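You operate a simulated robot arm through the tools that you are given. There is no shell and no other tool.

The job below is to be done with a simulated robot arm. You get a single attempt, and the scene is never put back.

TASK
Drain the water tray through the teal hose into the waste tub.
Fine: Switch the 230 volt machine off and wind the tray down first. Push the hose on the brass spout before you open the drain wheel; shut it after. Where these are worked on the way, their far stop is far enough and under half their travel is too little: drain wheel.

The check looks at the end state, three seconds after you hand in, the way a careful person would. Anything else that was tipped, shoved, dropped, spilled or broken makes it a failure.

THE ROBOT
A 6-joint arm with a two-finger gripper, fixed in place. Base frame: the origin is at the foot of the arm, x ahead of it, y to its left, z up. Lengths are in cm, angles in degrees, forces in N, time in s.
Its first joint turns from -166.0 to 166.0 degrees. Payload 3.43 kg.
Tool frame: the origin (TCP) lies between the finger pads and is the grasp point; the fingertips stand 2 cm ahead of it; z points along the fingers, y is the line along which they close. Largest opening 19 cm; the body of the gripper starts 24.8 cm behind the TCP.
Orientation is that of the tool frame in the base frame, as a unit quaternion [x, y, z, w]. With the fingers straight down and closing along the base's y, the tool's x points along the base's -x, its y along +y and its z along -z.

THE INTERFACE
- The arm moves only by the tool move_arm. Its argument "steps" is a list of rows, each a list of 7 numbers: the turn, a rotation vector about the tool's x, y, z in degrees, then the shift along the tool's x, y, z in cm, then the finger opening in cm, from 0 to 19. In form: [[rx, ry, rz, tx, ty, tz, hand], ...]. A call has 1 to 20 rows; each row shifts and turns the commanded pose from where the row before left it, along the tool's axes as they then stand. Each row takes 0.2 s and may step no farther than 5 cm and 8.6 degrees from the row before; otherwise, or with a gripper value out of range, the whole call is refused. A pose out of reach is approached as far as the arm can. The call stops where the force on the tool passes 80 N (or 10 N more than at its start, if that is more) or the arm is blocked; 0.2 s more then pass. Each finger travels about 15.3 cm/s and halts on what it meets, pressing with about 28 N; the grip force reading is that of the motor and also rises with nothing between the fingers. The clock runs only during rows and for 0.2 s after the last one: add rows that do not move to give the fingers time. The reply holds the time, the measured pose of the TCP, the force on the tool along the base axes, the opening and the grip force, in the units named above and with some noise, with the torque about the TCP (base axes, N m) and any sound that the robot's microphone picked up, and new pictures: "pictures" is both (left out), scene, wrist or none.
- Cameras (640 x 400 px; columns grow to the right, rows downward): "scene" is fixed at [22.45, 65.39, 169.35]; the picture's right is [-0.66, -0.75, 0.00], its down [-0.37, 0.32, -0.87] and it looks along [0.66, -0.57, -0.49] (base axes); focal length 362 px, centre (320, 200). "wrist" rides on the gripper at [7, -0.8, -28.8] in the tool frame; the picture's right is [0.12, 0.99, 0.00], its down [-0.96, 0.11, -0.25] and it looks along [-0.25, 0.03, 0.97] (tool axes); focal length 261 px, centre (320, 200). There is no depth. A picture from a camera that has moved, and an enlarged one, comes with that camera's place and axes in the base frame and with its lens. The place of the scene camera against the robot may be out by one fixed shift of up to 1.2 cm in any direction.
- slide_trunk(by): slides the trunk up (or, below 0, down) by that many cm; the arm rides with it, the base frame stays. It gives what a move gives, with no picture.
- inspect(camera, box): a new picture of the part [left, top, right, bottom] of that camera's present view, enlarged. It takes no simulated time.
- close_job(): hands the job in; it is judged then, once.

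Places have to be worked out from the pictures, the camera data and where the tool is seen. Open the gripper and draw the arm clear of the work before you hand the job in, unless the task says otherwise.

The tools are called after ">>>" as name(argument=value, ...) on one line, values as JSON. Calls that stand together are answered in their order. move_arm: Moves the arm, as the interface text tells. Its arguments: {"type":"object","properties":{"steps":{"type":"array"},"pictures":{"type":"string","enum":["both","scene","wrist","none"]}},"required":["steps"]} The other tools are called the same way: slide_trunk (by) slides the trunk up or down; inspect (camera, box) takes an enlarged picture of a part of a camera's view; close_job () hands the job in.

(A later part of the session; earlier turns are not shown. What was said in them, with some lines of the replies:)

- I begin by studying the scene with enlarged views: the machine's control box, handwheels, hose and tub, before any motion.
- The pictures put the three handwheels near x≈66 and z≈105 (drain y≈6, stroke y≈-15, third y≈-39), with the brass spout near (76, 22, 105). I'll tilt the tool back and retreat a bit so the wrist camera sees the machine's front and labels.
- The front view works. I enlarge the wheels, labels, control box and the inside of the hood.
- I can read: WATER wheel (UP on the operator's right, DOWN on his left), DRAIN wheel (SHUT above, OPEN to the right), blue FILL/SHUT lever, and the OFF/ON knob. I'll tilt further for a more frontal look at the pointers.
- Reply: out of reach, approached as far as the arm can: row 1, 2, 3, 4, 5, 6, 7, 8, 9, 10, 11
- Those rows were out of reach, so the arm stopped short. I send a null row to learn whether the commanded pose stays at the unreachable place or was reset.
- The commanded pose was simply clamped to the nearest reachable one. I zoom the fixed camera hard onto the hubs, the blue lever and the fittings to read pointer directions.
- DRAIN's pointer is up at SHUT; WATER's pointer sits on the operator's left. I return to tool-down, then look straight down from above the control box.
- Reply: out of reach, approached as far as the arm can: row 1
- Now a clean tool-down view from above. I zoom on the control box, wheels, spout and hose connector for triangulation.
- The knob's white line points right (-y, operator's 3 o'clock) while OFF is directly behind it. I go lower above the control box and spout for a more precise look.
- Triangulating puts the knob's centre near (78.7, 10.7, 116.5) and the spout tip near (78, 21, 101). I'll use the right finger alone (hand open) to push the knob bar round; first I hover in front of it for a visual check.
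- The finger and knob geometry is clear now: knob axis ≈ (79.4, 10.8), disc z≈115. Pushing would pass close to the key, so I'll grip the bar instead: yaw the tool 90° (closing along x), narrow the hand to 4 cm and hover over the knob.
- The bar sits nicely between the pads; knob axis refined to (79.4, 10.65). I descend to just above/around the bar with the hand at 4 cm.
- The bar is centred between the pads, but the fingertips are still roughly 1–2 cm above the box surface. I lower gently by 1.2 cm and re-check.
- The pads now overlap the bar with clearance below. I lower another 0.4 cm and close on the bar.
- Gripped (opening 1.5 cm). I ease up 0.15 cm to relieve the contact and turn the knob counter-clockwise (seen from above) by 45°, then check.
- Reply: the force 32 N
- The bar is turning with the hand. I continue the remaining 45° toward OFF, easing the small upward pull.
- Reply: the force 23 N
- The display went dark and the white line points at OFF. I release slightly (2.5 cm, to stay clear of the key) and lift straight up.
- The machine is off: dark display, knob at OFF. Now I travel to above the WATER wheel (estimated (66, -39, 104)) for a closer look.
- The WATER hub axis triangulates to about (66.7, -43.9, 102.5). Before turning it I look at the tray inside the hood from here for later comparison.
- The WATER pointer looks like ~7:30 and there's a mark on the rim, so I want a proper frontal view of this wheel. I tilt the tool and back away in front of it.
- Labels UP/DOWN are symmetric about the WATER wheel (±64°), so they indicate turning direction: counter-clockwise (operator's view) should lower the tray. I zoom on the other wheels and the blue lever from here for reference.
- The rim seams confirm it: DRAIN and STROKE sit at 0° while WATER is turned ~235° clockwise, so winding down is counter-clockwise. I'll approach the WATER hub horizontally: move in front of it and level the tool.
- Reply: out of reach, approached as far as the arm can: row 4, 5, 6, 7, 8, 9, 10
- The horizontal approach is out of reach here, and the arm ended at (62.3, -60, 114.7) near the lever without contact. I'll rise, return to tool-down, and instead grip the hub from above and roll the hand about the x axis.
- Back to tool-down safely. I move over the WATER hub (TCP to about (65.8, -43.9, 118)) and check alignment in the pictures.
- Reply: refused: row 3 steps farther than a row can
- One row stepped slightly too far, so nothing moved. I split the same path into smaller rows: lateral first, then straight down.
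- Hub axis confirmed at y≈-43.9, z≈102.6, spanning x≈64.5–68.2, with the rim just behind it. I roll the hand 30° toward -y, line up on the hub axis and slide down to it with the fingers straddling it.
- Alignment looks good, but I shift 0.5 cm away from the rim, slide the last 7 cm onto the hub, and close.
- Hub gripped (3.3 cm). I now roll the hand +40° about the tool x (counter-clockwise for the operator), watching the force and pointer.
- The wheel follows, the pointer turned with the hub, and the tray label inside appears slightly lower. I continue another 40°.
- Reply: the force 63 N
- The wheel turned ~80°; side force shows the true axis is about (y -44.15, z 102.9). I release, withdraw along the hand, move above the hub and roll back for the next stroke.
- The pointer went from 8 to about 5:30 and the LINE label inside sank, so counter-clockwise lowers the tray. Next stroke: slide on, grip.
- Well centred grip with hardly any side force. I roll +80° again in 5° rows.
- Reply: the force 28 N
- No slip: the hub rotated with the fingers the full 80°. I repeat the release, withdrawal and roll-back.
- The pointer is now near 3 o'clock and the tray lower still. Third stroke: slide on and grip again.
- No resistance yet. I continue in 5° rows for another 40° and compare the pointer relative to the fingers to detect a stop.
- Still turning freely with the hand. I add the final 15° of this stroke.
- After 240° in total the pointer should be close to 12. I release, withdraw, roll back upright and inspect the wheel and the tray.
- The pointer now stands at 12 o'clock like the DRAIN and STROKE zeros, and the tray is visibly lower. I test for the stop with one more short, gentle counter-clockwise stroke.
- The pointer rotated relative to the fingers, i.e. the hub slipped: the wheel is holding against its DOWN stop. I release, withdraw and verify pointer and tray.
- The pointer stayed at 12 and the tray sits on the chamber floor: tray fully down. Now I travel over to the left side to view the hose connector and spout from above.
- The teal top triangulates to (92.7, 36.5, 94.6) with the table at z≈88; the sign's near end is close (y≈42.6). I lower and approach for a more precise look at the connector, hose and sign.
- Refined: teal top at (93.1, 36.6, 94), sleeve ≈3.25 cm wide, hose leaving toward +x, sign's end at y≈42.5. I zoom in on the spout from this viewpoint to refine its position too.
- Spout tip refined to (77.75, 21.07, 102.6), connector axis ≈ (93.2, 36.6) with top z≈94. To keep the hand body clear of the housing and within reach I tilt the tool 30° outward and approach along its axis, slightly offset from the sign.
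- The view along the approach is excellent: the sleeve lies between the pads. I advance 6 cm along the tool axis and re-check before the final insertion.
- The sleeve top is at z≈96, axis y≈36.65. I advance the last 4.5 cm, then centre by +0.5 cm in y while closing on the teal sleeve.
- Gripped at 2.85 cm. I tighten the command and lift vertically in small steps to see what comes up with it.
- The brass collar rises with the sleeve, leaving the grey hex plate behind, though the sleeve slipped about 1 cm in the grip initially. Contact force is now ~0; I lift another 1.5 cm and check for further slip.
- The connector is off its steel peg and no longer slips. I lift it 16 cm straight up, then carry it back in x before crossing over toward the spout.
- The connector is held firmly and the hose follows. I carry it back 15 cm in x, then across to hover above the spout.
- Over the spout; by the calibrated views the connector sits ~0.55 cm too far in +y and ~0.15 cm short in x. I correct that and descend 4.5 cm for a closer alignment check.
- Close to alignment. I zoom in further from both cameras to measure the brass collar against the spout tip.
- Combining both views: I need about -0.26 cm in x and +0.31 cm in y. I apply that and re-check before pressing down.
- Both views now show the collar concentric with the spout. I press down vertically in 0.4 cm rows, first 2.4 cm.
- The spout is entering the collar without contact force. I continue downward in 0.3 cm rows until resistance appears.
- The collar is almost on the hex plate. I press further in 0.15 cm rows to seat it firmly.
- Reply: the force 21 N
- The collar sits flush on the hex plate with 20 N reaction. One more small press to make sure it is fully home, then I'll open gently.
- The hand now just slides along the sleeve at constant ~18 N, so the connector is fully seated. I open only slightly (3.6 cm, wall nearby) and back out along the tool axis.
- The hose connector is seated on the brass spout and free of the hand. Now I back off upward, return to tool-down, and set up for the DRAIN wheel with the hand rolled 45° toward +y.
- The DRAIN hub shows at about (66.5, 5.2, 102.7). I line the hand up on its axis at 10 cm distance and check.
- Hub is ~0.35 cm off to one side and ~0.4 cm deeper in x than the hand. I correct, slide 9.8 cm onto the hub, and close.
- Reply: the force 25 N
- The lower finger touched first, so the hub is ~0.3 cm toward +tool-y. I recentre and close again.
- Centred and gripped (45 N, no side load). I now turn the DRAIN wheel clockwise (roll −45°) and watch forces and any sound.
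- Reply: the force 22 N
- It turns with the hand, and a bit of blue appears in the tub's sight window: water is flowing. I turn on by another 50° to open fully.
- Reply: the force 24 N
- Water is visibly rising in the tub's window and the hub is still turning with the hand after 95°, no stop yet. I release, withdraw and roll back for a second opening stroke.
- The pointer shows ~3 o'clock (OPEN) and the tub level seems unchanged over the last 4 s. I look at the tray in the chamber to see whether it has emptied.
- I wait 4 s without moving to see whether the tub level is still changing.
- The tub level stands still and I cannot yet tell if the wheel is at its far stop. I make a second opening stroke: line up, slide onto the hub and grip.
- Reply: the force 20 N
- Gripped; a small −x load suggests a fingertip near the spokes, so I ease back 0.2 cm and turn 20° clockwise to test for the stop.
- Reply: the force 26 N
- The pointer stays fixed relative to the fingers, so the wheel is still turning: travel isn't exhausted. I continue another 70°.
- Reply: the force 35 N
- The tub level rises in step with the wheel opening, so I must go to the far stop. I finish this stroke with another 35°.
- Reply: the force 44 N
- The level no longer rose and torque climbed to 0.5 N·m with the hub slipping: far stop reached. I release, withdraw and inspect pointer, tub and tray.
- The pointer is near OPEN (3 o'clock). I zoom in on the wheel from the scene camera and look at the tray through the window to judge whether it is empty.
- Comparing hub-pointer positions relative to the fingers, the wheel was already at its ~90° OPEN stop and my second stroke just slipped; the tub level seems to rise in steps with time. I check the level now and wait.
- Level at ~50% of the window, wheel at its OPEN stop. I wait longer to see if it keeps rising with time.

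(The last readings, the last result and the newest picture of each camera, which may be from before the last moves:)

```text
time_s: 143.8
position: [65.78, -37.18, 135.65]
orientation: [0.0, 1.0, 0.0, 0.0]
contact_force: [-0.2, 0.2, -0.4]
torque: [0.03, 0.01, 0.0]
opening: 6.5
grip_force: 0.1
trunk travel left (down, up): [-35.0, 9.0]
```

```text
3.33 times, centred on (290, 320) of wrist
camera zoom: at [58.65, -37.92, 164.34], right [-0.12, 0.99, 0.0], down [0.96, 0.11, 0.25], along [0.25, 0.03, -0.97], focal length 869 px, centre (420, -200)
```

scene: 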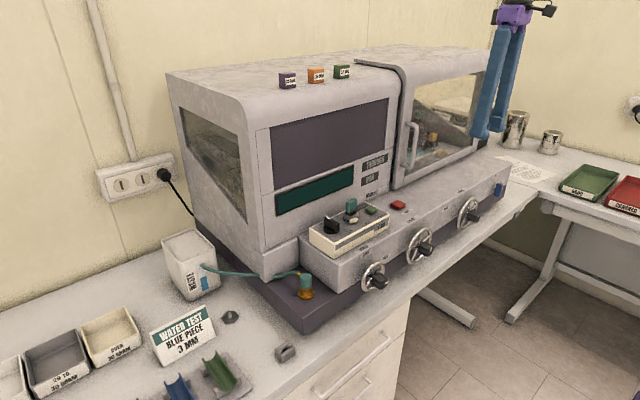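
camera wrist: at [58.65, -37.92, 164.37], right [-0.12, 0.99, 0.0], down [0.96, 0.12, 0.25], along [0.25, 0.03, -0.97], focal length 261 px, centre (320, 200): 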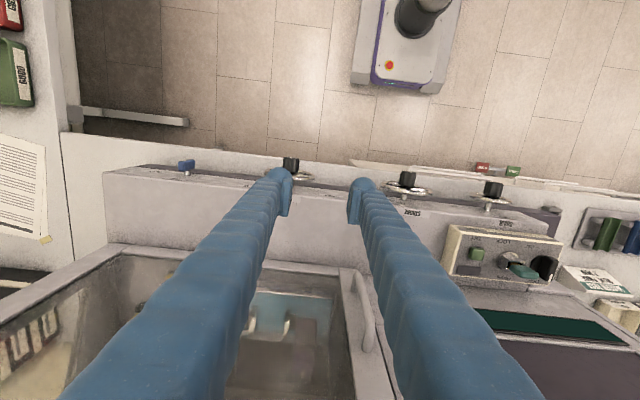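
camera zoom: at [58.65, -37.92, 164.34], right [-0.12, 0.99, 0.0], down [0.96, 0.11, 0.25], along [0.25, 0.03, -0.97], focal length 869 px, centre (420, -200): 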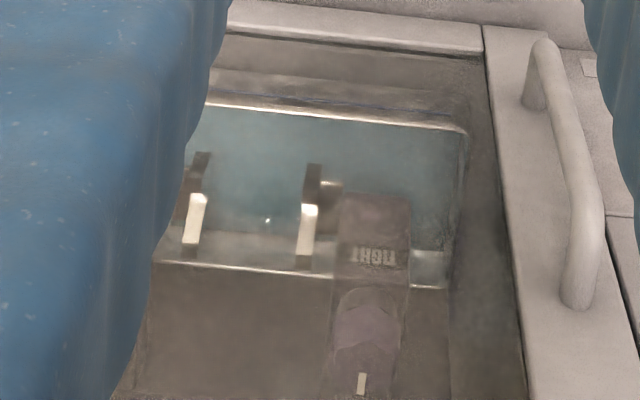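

The level does rise in steps with time (now ~75%, one step every ~15 s). I keep waiting for the tray to empty.

>>> move_arm(steps=[[0, 0, 0, 0, 0, 0, 6.5], [0, 0, 0, 0, 0, 0, 6.5], [0, 0, 0, 0, 0, 0, 6.5], [0, 0, 0, 0, 0, 0, 6.5], [0, 0, 0, 0, 0, 0, 6.5], [0, 0, 0, 0, 0, 0, 6.5], [0, 0, 0, 0, 0, 0, 6.5], [0, 0, 0, 0, 0, 0, 6.5], [0, 0, 0, 0, 0, 0, 6.5], [0, 0, 0, 0, 0, 0, 6.5], [0, 0, 0, 0, 0, 0, 6.5], [0, 0, 0, 0, 0, 0, 6.5], [0, 0, 0, 0, 0, 0, 6.5], [0, 0, 0, 0, 0, 0, 6.5], [0, 0, 0, 0, 0, 0, 6.5], [0, 0, 0, 0, 0, 0, 6.5], [0, 0, 0, 0, 0, 0, 6.5], [0, 0, 0, 0, 0, 0, 6.5], [0, 0, 0, 0, 0, 0, 6.5], [0, 0, 0, 0, 0, 0, 6.5]], pictures="none")

>>> move_arm(steps=[[0, 0, 0, 0, 0, 0, 6.5], [0, 0, 0, 0, 0, 0, 6.5], [0, 0, 0, 0, 0, 0, 6.5], [0, 0, 0, 0, 0, 0, 6.5], [0, 0, 0, 0, 0, 0, 6.5], [0, 0, 0, 0, 0, 0, 6.5], [0, 0, 0, 0, 0, 0, 6.5], [0, 0, 0, 0, 0, 0, 6.5], [0, 0, 0, 0, 0, 0, 6.5], [0, 0, 0, 0, 0, 0, 6.5], [0, 0, 0, 0, 0, 0, 6.5], [0, 0, 0, 0, 0, 0, 6.5], [0, 0, 0, 0, 0, 0, 6.5], [0, 0, 0, 0, 0, 0, 6.5], [0, 0, 0, 0, 0, 0, 6.5], [0, 0, 0, 0, 0, 0, 6.5], [0, 0, 0, 0, 0, 0, 6.5], [0, 0, 0, 0, 0, 0, 6.5], [0, 0, 0, 0, 0, 0, 6.5], [0, 0, 0, 0, 0, 0, 6.5]], pictures="none")

>>> move_arm(steps=[[0, 0, 0, 0, 0, 0, 6.5], [0, 0, 0, 0, 0, 0, 6.5], [0, 0, 0, 0, 0, 0, 6.5], [0, 0, 0, 0, 0, 0, 6.5], [0, 0, 0, 0, 0, 0, 6.5], [0, 0, 0, 0, 0, 0, 6.5], [0, 0, 0, 0, 0, 0, 6.5], [0, 0, 0, 0, 0, 0, 6.5], [0, 0, 0, 0, 0, 0, 6.5], [0, 0, 0, 0, 0, 0, 6.5], [0, 0, 0, 0, 0, 0, 6.5], [0, 0, 0, 0, 0, 0, 6.5], [0, 0, 0, 0, 0, 0, 6.5], [0, 0, 0, 0, 0, 0, 6.5], [0, 0, 0, 0, 0, 0, 6.5], [0, 0, 0, 0, 0, 0, 6.5], [0, 0, 0, 0, 0, 0, 6.5], [0, 0, 0, 0, 0, 0, 6.5], [0, 0, 0, 0, 0, 0, 6.5], [0, 0, 0, 0, 0, 0, 6.5]], pictures="scene")

>>> inspect(camera="scene", box=[160, 220, 230, 310])

>>> inspect(camera="wrist", box=[230, 260, 350, 380])

```text
time_s: 148.0
position: [65.75, -37.22, 135.72]
orientation: [0.0, 1.0, 0.0, 0.0]
contact_force: [-0.6, 1.1, 0.3]
torque: [-0.02, -0.02, 0.01]
opening: 6.52
grip_force: 0.1
trunk travel left (down, up): [-35.0, 9.0]
```

```text
time_s: 152.2
position: [65.73, -37.28, 135.67]
orientation: [0.001, 1.0, 0.0, 0.0]
contact_force: [-0.1, -0.1, 0.3]
torque: [-0.01, 0.05, 0.05]
opening: 6.51
grip_force: 0.1
trunk travel left (down, up): [-35.0, 9.0]
```

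```text
time_s: 156.4
position: [65.87, -37.09, 135.65]
orientation: [0.0, 1.0, 0.0, 0.0]
contact_force: [0.2, 0.2, -0.5]
torque: [-0.02, 0.0, 0.0]
opening: 6.51
grip_force: 0.0
trunk travel left (down, up): [-35.0, 9.0]
```

scene: 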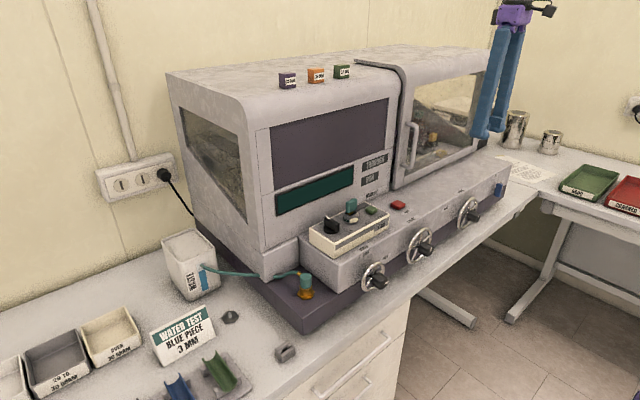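

```text
4.44 times, centred on (195, 265) of scene
camera zoom: at [22.45, 65.39, 169.35], right [-0.66, -0.75, 0.0], down [-0.37, 0.32, -0.87], along [0.66, -0.57, -0.49], focal length 1608 px, centre (876, -89)
```

zoom: 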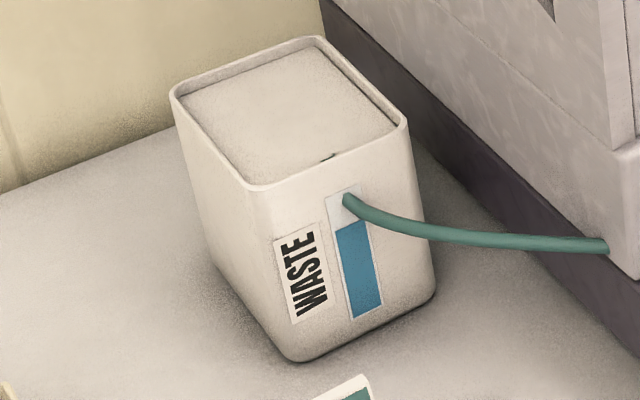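

```text
3.33 times, centred on (290, 320) of wrist
camera zoom: at [58.65, -37.92, 164.34], right [-0.12, 0.99, 0.0], down [0.96, 0.11, 0.25], along [0.25, 0.03, -0.97], focal length 869 px, centre (420, -200)
```

zoom: 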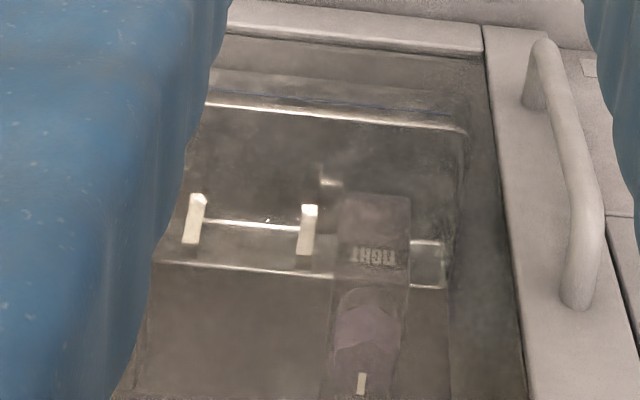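

The tray is now empty (bare metal visible) and the tub shows the drained water. Next I shut the drain: move back over, roll the hand 50° toward −y and line up on the DRAIN hub.

>>> move_arm(steps=[[0, 0, 0, 0, 4.96, 0, 6.5], [0, 0, 0, 0, 4.96, 0, 6.5], [0, 0, 0, 0, 4.96, 0, 6.5], [0, 0, 0, 0, 4.96, 0, 6.5], [0, 0, 0, 0, 4.96, 0, 6.5], [0, 0, 0, 0, 4.96, 0, 6.5], [0, 0, 0, 0, 4.94, 0, 6.5], [-7.14, 0, 0, 0, 0, 0, 6.5], [-7.14, 0, 0, 0, 0, 0, 6.5], [-7.14, 0, 0, 0, 0, 0, 6.5], [-7.14, 0, 0, 0, 0, 0, 6.5], [-7.14, 0, 0, 0, 0, 0, 6.5], [-7.15, 0, 0, 0, 0, 0, 6.5], [-7.15, 0, 0, 0, 0, 0, 6.5], [0, 0, 0, 0, -3.36, 2.82, 6.5], [0, 0, 0, 0, -3.36, 2.82, 6.5], [0, 0, 0, 0, -3.36, 2.82, 6.5], [0, 0, 0, 0, -3.36, 2.82, 6.5], [0, 0, 0, 0, -3.36, 2.82, 6.5], [0, 0, 0, 0, -3.36, 2.82, 6.5]], pictures="both")

>>> inspect(camera="wrist", box=[250, 120, 390, 220])

>>> inspect(camera="scene", box=[340, 210, 440, 300])

```text
time_s: 160.6
position: [65.77, -1.97, 109.21]
orientation: [0.0, 0.906, 0.423, -0.001]
contact_force: [-0.4, -0.3, -0.3]
torque: [0.03, 0.04, 0.05]
opening: 6.5
grip_force: 0.1
trunk travel left (down, up): [-35.0, 9.0]
camera wrist: at [58.62, -24.44, 127.0], right [-0.12, 0.64, 0.76], down [0.96, -0.12, 0.25], along [0.25, 0.76, -0.6], focal length 261 px, centre (320, 200)
```

scene: 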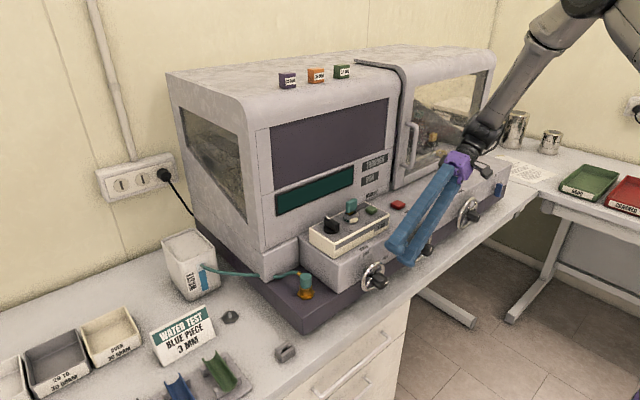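
wrist: 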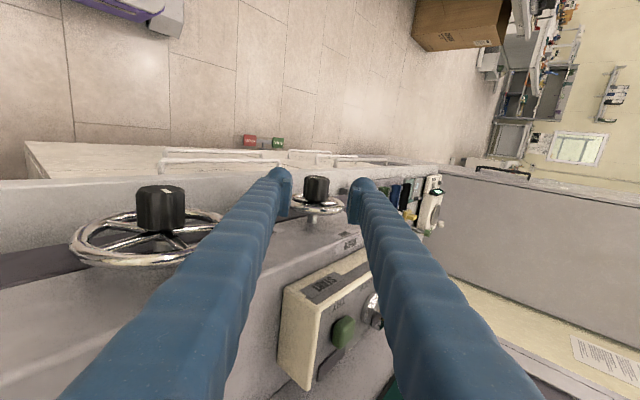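

```text
4.00 times, centred on (320, 170) of wrist
camera zoom: at [58.62, -24.44, 127.0], right [-0.12, 0.64, 0.76], down [0.96, -0.12, 0.25], along [0.25, 0.76, -0.6], focal length 1043 px, centre (320, 320)
```

zoom: 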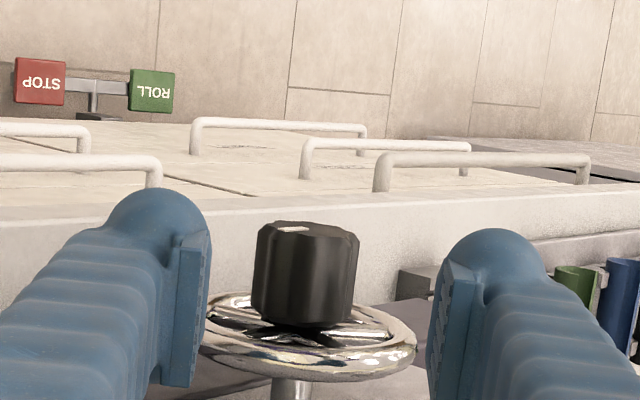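

```text
4.44 times, centred on (390, 255) of scene
camera zoom: at [22.45, 65.39, 169.35], right [-0.66, -0.75, 0.0], down [-0.37, 0.32, -0.87], along [0.66, -0.57, -0.49], focal length 1608 px, centre (9, -44)
```

zoom: 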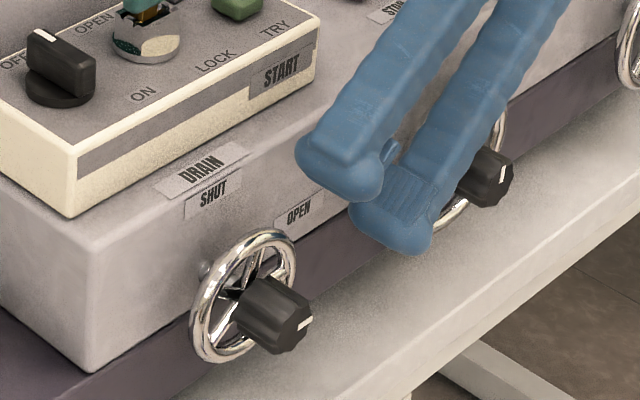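

Aligned within a couple of millimetres. I shift 0.2 cm, slide 9.3 cm onto the hub and close.

>>> move_arm(steps=[[0, 0, 0, 0, -0.2, 0, 6.5], [0, 0, 0, 0, 0, 3.2, 6.5], [0, 0, 0, 0, 0, 3.1, 6.5], [0, 0, 0, 0, 0, 3.0, 6.5], [0, 0, 0, 0, 0, 0, 6.5], [0, 0, 0, 0, 0, 0, 5], [0, 0, 0, 0, 0, 0, 3.8], [0, 0, 0, 0, 0, 0, 2.5], [0, 0, 0, 0, 0, 0, 2.5]], pictures="none")

>>> inspect(camera="wrist", box=[250, 130, 390, 230])

```text
time_s: 162.6
position: [65.98, 4.65, 103.1]
orientation: [0.001, 0.906, 0.422, -0.001]
contact_force: [-2.7, -6.1, -14.0]
torque: [-0.24, -0.27, -0.15]
opening: 3.46
grip_force: 44.8
trunk travel left (down, up): [-35.0, 9.0]
```

```text
4.00 times, centred on (320, 180) of wrist
camera zoom: at [58.78, -17.68, 120.8], right [-0.12, 0.64, 0.76], down [0.96, -0.12, 0.25], along [0.25, 0.76, -0.6], focal length 1043 px, centre (320, 280)
```

zoom: 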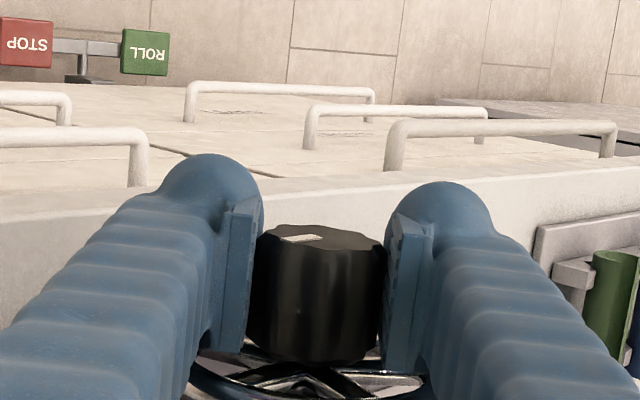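

Gripped well; I nudge 0.3 cm further along the axis with a brief re-grip so the roll centre matches the hub, then turn counter-clockwise 50°.

>>> move_arm(steps=[[0, 0, 0, 0, 0, 0, 4.3], [0, 0, 0, 0, 0, 0.35, 4.3], [0, 0, 0, 0, 0, 0, 3.2], [0, 0, 0, 0, 0, 0, 2.5], [0, 0, 0, 0, 0, 0, 2.5], [5, 0, 0, 0, 0, 0, 2.5], [5, 0, 0, 0, 0, 0, 2.5], [5, 0, 0, 0, 0, 0, 2.5], [5, 0, 0, 0, 0, 0, 2.5], [5, 0, 0, 0, 0, 0, 2.5], [5, 0, 0, 0, 0, 0, 2.5], [5, 0, 0, 0, 0, 0, 2.5], [5, 0, 0, 0, 0, 0, 2.5], [5, 0, 0, 0, 0, 0, 2.5], [5, 0, 0, 0, 0, 0, 2.5]], pictures="none")

>>> inspect(camera="wrist", box=[250, 130, 390, 230])

>>> inspect(camera="scene", box=[340, 230, 420, 300])

```text
time_s: 165.8
position: [65.83, 4.93, 102.78]
orientation: [0.001, 1.0, 0.001, -0.002]
contact_force: [17.9, -49.1, -43.1]
torque: [-0.01, 0.72, 0.67]
opening: 3.43
grip_force: 44.8
trunk travel left (down, up): [-35.0, 9.0]
```

```text
4.00 times, centred on (320, 180) of wrist
camera zoom: at [58.89, 4.25, 131.56], right [-0.12, 0.99, 0.0], down [0.96, 0.12, 0.24], along [0.24, 0.03, -0.97], focal length 1043 px, centre (320, 280)
```

zoom: 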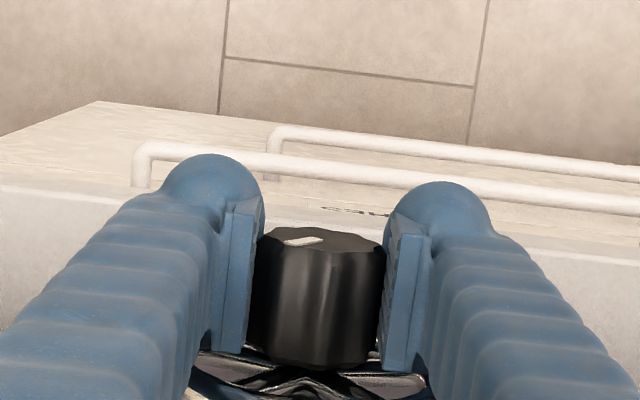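

```text
5.71 times, centred on (380, 265) of scene
camera zoom: at [22.45, 65.39, 169.35], right [-0.66, -0.75, 0.0], down [-0.37, 0.32, -0.87], along [0.66, -0.57, -0.49], focal length 2067 px, centre (-23, -171)
```

zoom: 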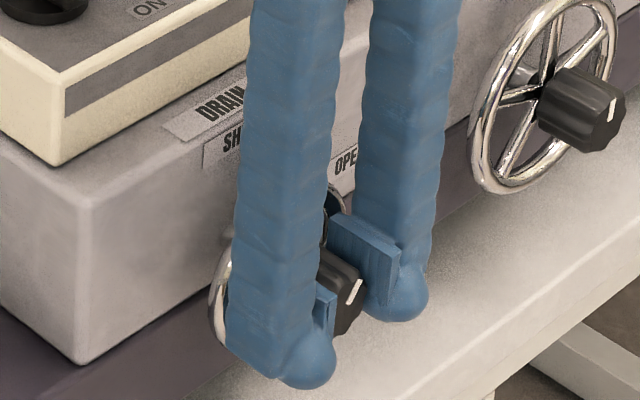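

It turns with the hand, but ~65 N of side load shows my roll centre is a bit off (hub nearer (4.85, 102.65)). I correct by a quarter centimetre and continue closing.

>>> move_arm(steps=[[0, 0, 0, 0, -0.2, 0.25, 2.5], [5, 0, 0, 0, 0, 0, 2.5], [5, 0, 0, 0, 0, 0, 2.5], [5, 0, 0, 0, 0, 0, 2.5], [5, 0, 0, 0, 0, 0, 2.5], [5, 0, 0, 0, 0, 0, 2.5]], pictures="none")

>>> inspect(camera="wrist", box=[250, 130, 390, 230])

```text
time_s: 167.2
position: [65.83, 4.93, 102.66]
orientation: [0.001, 0.976, -0.216, -0.001]
contact_force: [17.4, -23.8, 11.4]
torque: [0.05, 0.46, -0.13]
opening: 3.37
grip_force: 45.3
trunk travel left (down, up): [-35.0, 9.0]
```

```text
4.00 times, centred on (320, 180) of wrist
camera zoom: at [58.73, 16.48, 129.06], right [-0.12, 0.9, -0.42], down [0.96, 0.21, 0.17], along [0.24, -0.38, -0.89], focal length 1043 px, centre (320, 280)
```

zoom: 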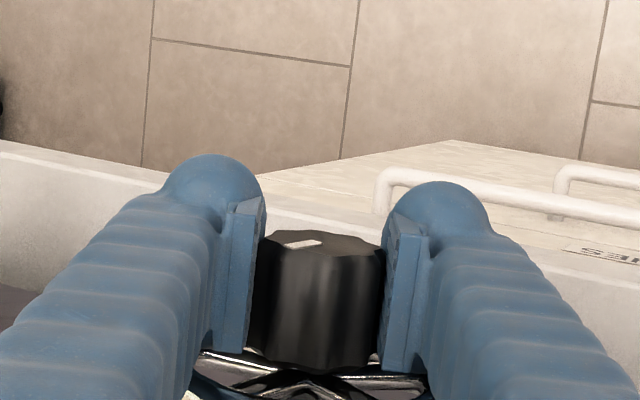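

Loads are lower. I continue the remaining 30° so the wheel runs into its SHUT stop.

>>> move_arm(steps=[[5, 0, 0, 0, 0, 0, 2.5], [5, 0, 0, 0, 0, 0, 2.5], [5, 0, 0, 0, 0, 0, 2.5], [5, 0, 0, 0, 0, 0, 2.5], [5, 0, 0, 0, 0, 0, 2.5], [5, 0, 0, 0, 0, 0, 2.5]], pictures="none")

>>> inspect(camera="wrist", box=[250, 130, 390, 230])

>>> inspect(camera="scene", box=[340, 230, 420, 300])

```text
time_s: 168.6
position: [65.62, 4.83, 102.72]
orientation: [0.001, 0.887, -0.462, -0.001]
contact_force: [1.5, -24.9, 8.2]
torque: [0.01, 0.91, -0.99]
opening: 3.31
grip_force: 45.4
trunk travel left (down, up): [-35.0, 9.0]
```

```text
4.00 times, centred on (320, 180) of wrist
camera zoom: at [58.59, 28.08, 119.82], right [-0.12, 0.57, -0.81], down [0.96, 0.27, 0.05], along [0.24, -0.78, -0.58], focal length 1043 px, centre (320, 280)
```

zoom: 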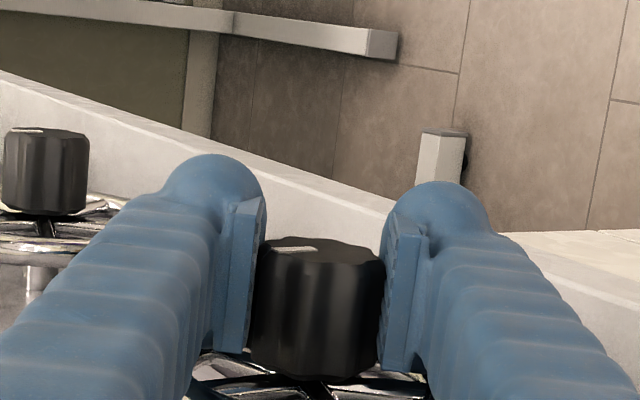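

```text
5.71 times, centred on (380, 265) of scene
camera zoom: at [22.45, 65.39, 169.35], right [-0.66, -0.75, 0.0], down [-0.37, 0.32, -0.87], along [0.66, -0.57, -0.49], focal length 2067 px, centre (-23, -171)
```

zoom: 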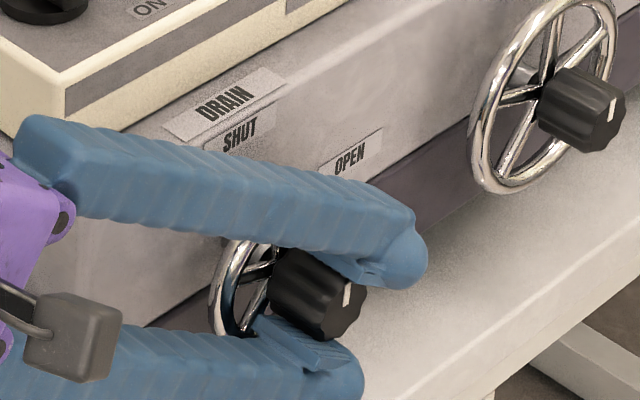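

The DRAIN pointer is back up at 12 like the STROKE pointer. I release, withdraw and verify it is fully shut.

>>> move_arm(steps=[[0, 0, 0, 0, 0, 0, 4.5], [0, 0, 0, 0, 0, 0, 6.5], [0, 0, 0, 0, 0, -1, 6.5], [0, 0, 0, 0, 0, -4.5, 6.5], [0, 0, 0, 0, 0, -4.5, 6.5], [0, 0, 0, 0, 0, 0, 6.5]], pictures="none")

>>> inspect(camera="scene", box=[362, 258, 398, 296])

>>> inspect(camera="scene", box=[404, 224, 444, 264])

>>> inspect(camera="wrist", box=[250, 130, 390, 230])

```text
time_s: 170.0
position: [65.95, 13.21, 108.52]
orientation: [0.0, 0.887, -0.462, -0.001]
contact_force: [0.6, 0.2, -0.5]
torque: [0.01, -0.02, -0.02]
opening: 6.51
grip_force: 0.2
trunk travel left (down, up): [-35.0, 9.0]
```

```text
10.53 times, centred on (380, 277) of scene
camera zoom: at [22.45, 65.39, 169.35], right [-0.66, -0.75, 0.0], down [-0.37, 0.32, -0.87], along [0.66, -0.57, -0.49], focal length 3807 px, centre (-312, -610)
```

zoom: 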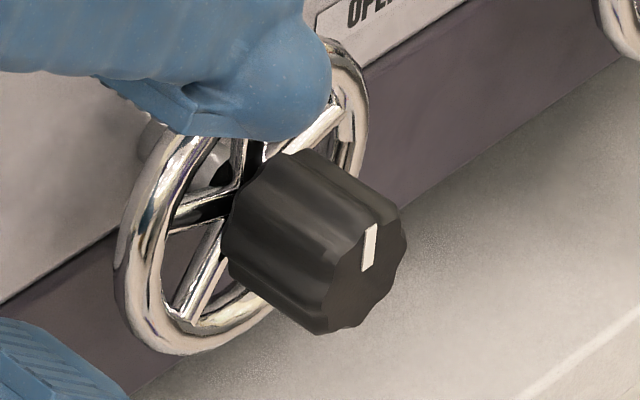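

```text
10.00 times, centred on (424, 244) of scene
camera zoom: at [22.45, 65.39, 169.35], right [-0.66, -0.75, 0.0], down [-0.37, 0.32, -0.87], along [0.66, -0.57, -0.49], focal length 3617 px, centre (-720, -240)
```

zoom: 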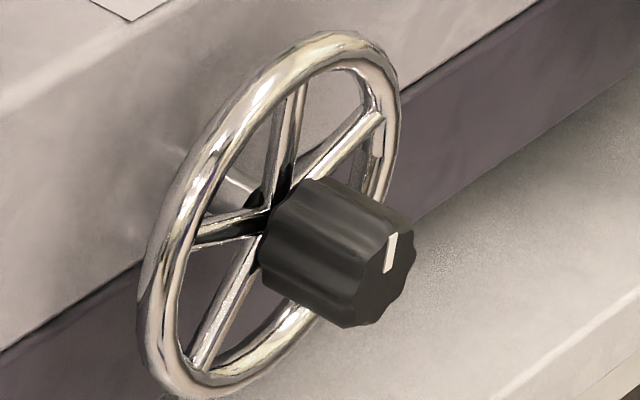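

```text
4.00 times, centred on (320, 180) of wrist
camera zoom: at [58.89, 36.48, 125.63], right [-0.12, 0.57, -0.81], down [0.96, 0.27, 0.05], along [0.24, -0.78, -0.58], focal length 1043 px, centre (320, 280)
```

zoom: 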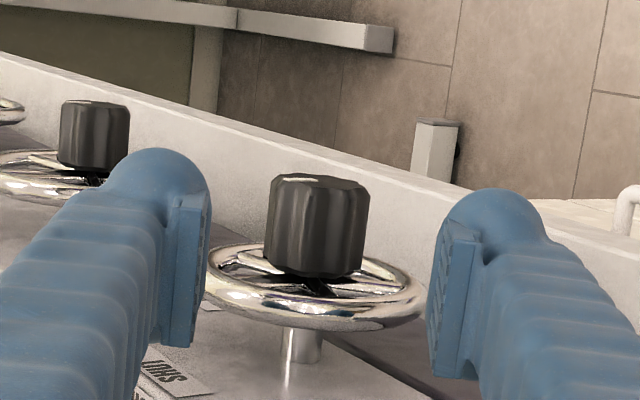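

The DRAIN pointer matches its original SHUT position to within a degree or two. For certainty I give one more short closing nudge: re-grip at a 20° roll and turn counter-clockwise 25°.

>>> move_arm(steps=[[-5, 0, 0, 0, 0, 0, 6.5], [-5, 0, 0, 0, 0, 0, 6.5], [-5, 0, 0, 0, 0, 0, 6.5], [-5, 0, 0, 0, 0, 0, 6.5], [-5, 0, 0, 0, 0, 0, 6.5], [-5, 0, 0, 0, 0, 0, 6.5], [-5, 0, 0, 0, 0, 0, 6.5], [0, 0, 0, 0, -2.95, -0.45, 6.5], [0, 0, 0, 0, -2.95, -0.45, 6.5], [0, 0, 0, 0, 0, 0, 6.5]], pictures="none")

>>> inspect(camera="wrist", box=[250, 120, 390, 220])

```text
time_s: 172.2
position: [65.89, 8.02, 111.11]
orientation: [0.0, 0.985, -0.174, 0.0]
contact_force: [-0.1, -0.6, -0.5]
torque: [0.04, 0.02, 0.01]
opening: 6.52
grip_force: 0.0
trunk travel left (down, up): [-35.0, 9.0]
```

```text
4.00 times, centred on (320, 170) of wrist
camera zoom: at [58.73, 17.15, 138.53], right [-0.12, 0.93, -0.34], down [0.96, 0.19, 0.19], along [0.24, -0.3, -0.92], focal length 1043 px, centre (320, 320)
```

zoom: 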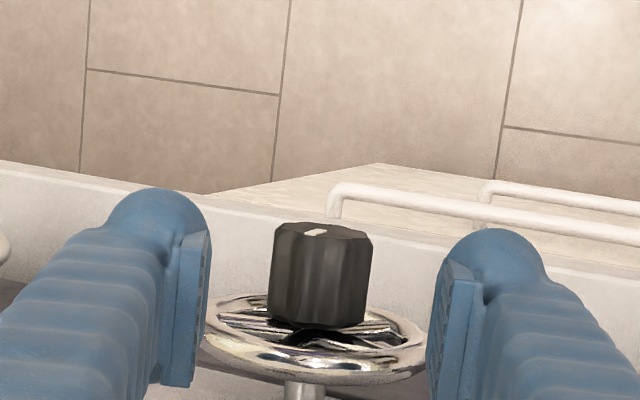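

Well aligned. I slide on, grip, and nudge 25° counter-clockwise.

>>> move_arm(steps=[[0, 0, 0, 0, 0.05, 2.95, 6.5], [0, 0, 0, 0, 0, 2.95, 6.5], [0, 0, 0, 0, 0, 2.95, 6.5], [0, 0, 0, 0, 0, 0, 6.5], [0, 0, 0, 0, 0, 0, 5], [0, 0, 0, 0, 0, 0, 3.8], [0, 0, 0, 0, 0, 0, 2.5], [0, 0, 0, 0, 0, 0, 2.5]], pictures="none")

>>> inspect(camera="wrist", box=[250, 130, 390, 230])

>>> move_arm(steps=[[5, 0, 0, 0, 0, 0, 2.5], [5, 0, 0, 0, 0, 0, 2.5], [5, 0, 0, 0, 0, 0, 2.5], [5, 0, 0, 0, 0, 0, 2.5], [5, 0, 0, 0, 0, 0, 2.5]], pictures="none")

>>> inspect(camera="wrist", box=[250, 130, 390, 230])

```text
time_s: 174.0
position: [65.82, 4.81, 102.67]
orientation: [0.001, 0.985, -0.173, -0.001]
contact_force: [1.1, -7.0, -0.4]
torque: [0.03, -0.02, 0.02]
opening: 3.33
grip_force: 44.8
trunk travel left (down, up): [-35.0, 9.0]
```

```text
4.00 times, centred on (320, 180) of wrist
camera zoom: at [58.68, 14.12, 129.94], right [-0.12, 0.93, -0.34], down [0.96, 0.19, 0.19], along [0.24, -0.3, -0.92], focal length 1043 px, centre (320, 280)
```

zoom: 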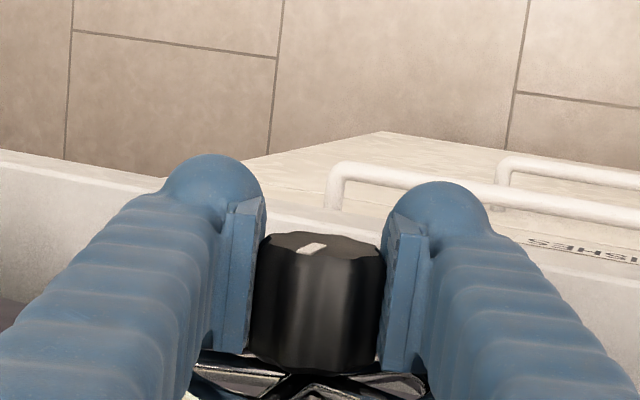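

```text
time_s: 175.2
position: [65.8, 5.05, 102.81]
orientation: [0.0, 0.924, -0.382, -0.002]
contact_force: [-2.8, -6.8, -26.2]
torque: [-0.05, 1.03, -0.81]
opening: 3.35
grip_force: 45.4
trunk travel left (down, up): [-35.0, 9.0]
```

```text
4.00 times, centred on (320, 180) of wrist
camera zoom: at [58.72, 24.86, 123.65], right [-0.12, 0.7, -0.7], down [0.96, 0.26, 0.09], along [0.24, -0.67, -0.71], focal length 1043 px, centre (320, 280)
```

zoom: 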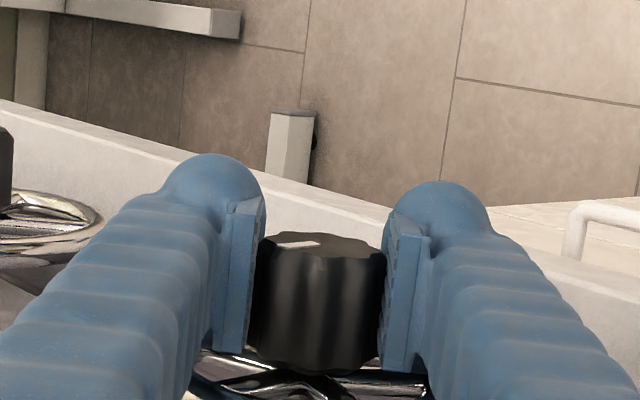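

The hub slipped in the fingers again, confirming the SHUT stop. I release and withdraw up and clear of the work, returning to tool-down.

>>> move_arm(steps=[[0, 0, 0, 0, 0, 0, 4.5], [0, 0, 0, 0, 0, 0, 6.5], [0, 0, 0, 0, 0, -1, 6.5], [0, 0, 0, 0, 0, -4.5, 6.5], [0, 0, 0, 0, 0, -4.5, 6.5], [0, 0, 0, 0, -3, -3, 6.5], [0, 0, 0, 0, -3, -3, 8], [0, 0, 0, 0, -3, -3, 8], [-7.5, 0, 0, 0, 0, 0, 8], [-7.5, 0, 0, 0, 0, 0, 8], [-7.5, 0, 0, 0, 0, 0, 8], [-7.5, 0, 0, 0, 0, 0, 8], [-7.5, 0, 0, 0, 0, 0, 8], [-7.5, 0, 0, 0, 0, 0, 8], [0, 0, 0, 2, 0, -4, 10], [0, 0, 0, 2, 0, -4, 10], [0, 0, 0, 2, 0, -4, 10], [0, 0, 0, 0, 0, 0, 10]], pictures="both")

>>> inspect(camera="scene", box=[340, 180, 520, 300])

>>> inspect(camera="scene", box=[150, 220, 330, 320])

>>> inspect(camera="scene", box=[400, 90, 490, 190])

>>> inspect(camera="scene", box=[290, 180, 420, 260])

```text
time_s: 179.0
position: [60.11, 12.42, 134.81]
orientation: [0.0, 1.0, 0.001, -0.001]
contact_force: [1.4, 0.4, 0.0]
torque: [-0.06, 0.15, -0.02]
opening: 9.97
grip_force: 0.1
trunk travel left (down, up): [-35.0, 9.0]
camera wrist: at [53.06, 11.66, 163.55], right [-0.12, 0.99, 0.0], down [0.96, 0.12, 0.24], along [0.24, 0.03, -0.97], focal length 261 px, centre (320, 200)
```

scene: 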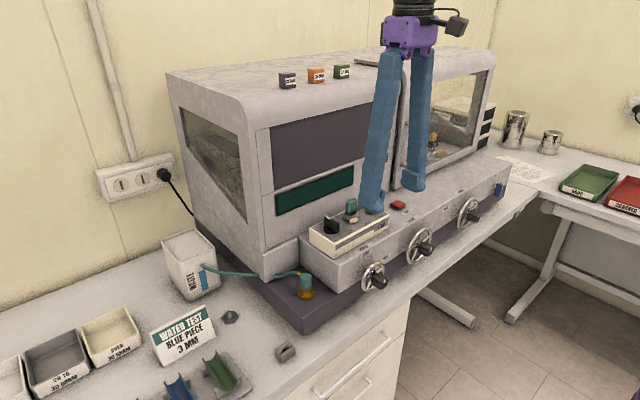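
wrist: 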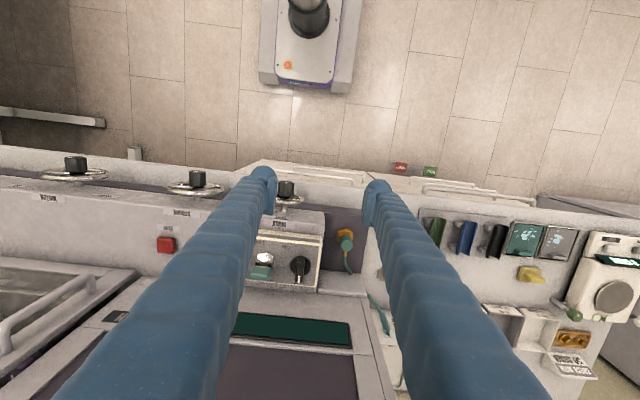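

```text
3.33 times, centred on (430, 240) of scene
camera zoom: at [22.45, 65.39, 169.35], right [-0.66, -0.75, 0.0], down [-0.37, 0.32, -0.87], along [0.66, -0.57, -0.49], focal length 1206 px, centre (-47, 67)
```

zoom: 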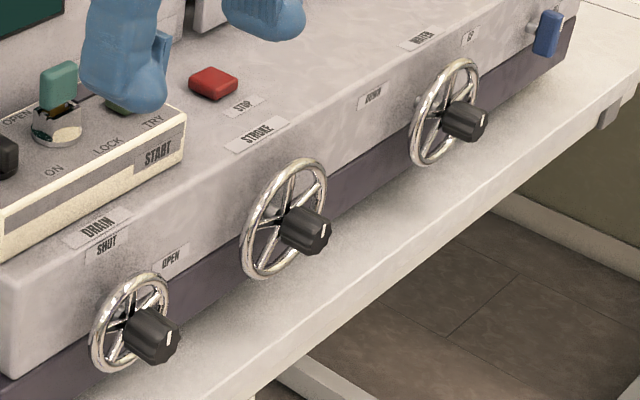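

```text
3.56 times, centred on (240, 270) of scene
camera zoom: at [22.45, 65.39, 169.35], right [-0.66, -0.75, 0.0], down [-0.37, 0.32, -0.87], along [0.66, -0.57, -0.49], focal length 1286 px, centre (604, -49)
```

zoom: 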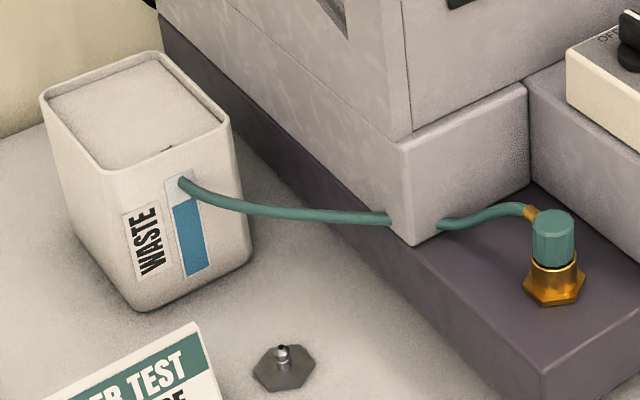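

```text
4.00 times, centred on (445, 140) of scene
camera zoom: at [22.45, 65.39, 169.35], right [-0.66, -0.75, 0.0], down [-0.37, 0.32, -0.87], along [0.66, -0.57, -0.49], focal length 1447 px, centre (-180, 440)
```

zoom: 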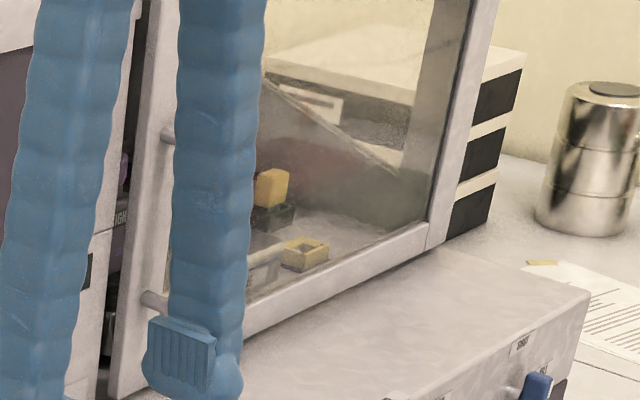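

```text
4.92 times, centred on (355, 220) of scene
camera zoom: at [22.45, 65.39, 169.35], right [-0.66, -0.75, 0.0], down [-0.37, 0.32, -0.87], along [0.66, -0.57, -0.49], focal length 1781 px, centre (148, 102)
```

zoom: 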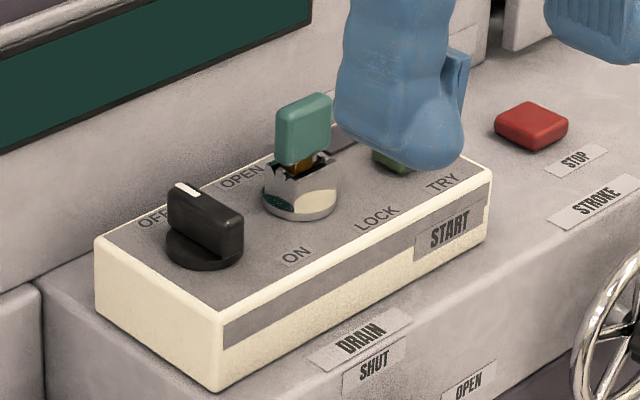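

Everything checks out: knob OFF, tray down and empty, hose on the spout, tub filled, DRAIN at SHUT, nothing else disturbed. I open the hand and draw the arm up and back, well clear.

>>> move_arm(steps=[[0, 0, 0, 1, 1, -4, 13], [0, 0, 0, 1, 1, -4, 16], [0, 0, 0, 1, 1, -4, 19], [0, 0, 0, 1, 1, -4, 19], [0, 0, 0, 1, 1, -2, 19], [0, 0, 0, 0, 0, 0, 19], [0, 0, 0, 0, 0, 0, 19]], pictures="both")

>>> inspect(camera="scene", box=[395, 60, 495, 190])

```text
time_s: 180.6
position: [55.37, 16.61, 152.28]
orientation: [0.005, 1.0, -0.003, -0.009]
contact_force: [0.2, -0.8, -0.1]
torque: [0.02, -0.02, -0.01]
opening: 19.0
grip_force: 0.1
trunk travel left (down, up): [-35.0, 9.0]
camera wrist: at [48.57, 16.14, 181.07], right [-0.11, 0.99, 0.0], down [0.97, 0.11, 0.23], along [0.23, 0.02, -0.97], focal length 261 px, centre (320, 200)
```

scene: 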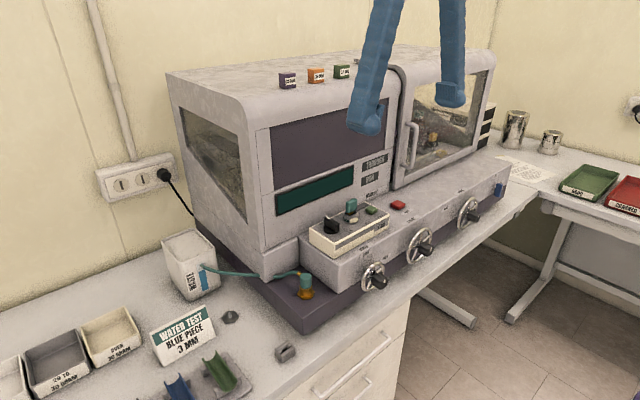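
wrist: 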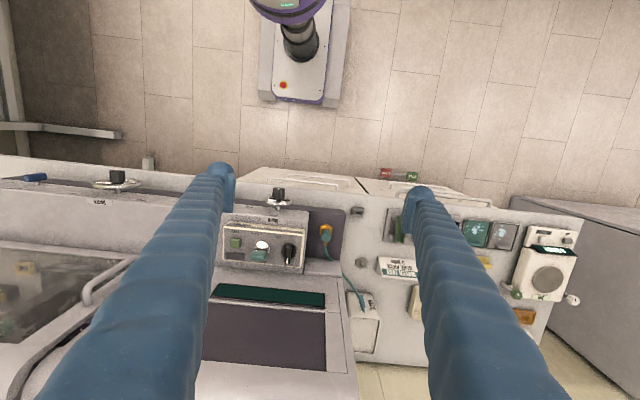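

```text
3.08 times, centred on (445, 125) of scene
camera zoom: at [22.45, 65.39, 169.35], right [-0.66, -0.75, 0.0], down [-0.37, 0.32, -0.87], along [0.66, -0.57, -0.49], focal length 1113 px, centre (-65, 431)
```

zoom: 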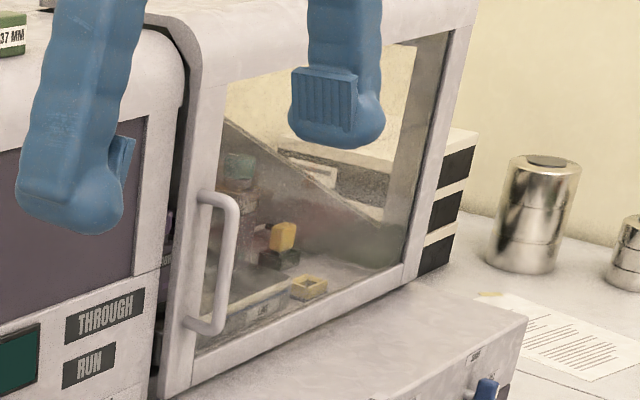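

The tray is empty and wound down, the machine is off, the hose is seated on the spout and the drain wheel is shut. The hand is open and clear of the work, so I hand the job in.

>>> close_job()

```text
The job is handed in.
```

The water tray is drained into the waste tub and I have handed the job in. I don't have the result of the check.

- **Machine:** I turned the knob to OFF and its display went dark.
- **Tray:** I wound the WATER wheel to its DOWN stop, and the tray came to rest on the chamber floor.
- **Hose:** I lifted the teal connector off its peg and pushed it fully onto the brass spout. It is still there.
- **Drain:** I opened the DRAIN wheel to its OPEN stop, about a quarter turn. I left it open until the tray showed bare metal, about 50 seconds later. The tub's window read about three quarters. I then turned the wheel back to its SHUT stop.

In the pictures the hose passes through the corner of the machine's lower block. It looks like a drawing artefact, and the water still flowed through it.

In the last pictures, nothing else in view looked moved or spilled. The hand is open and the arm is clear of the work.
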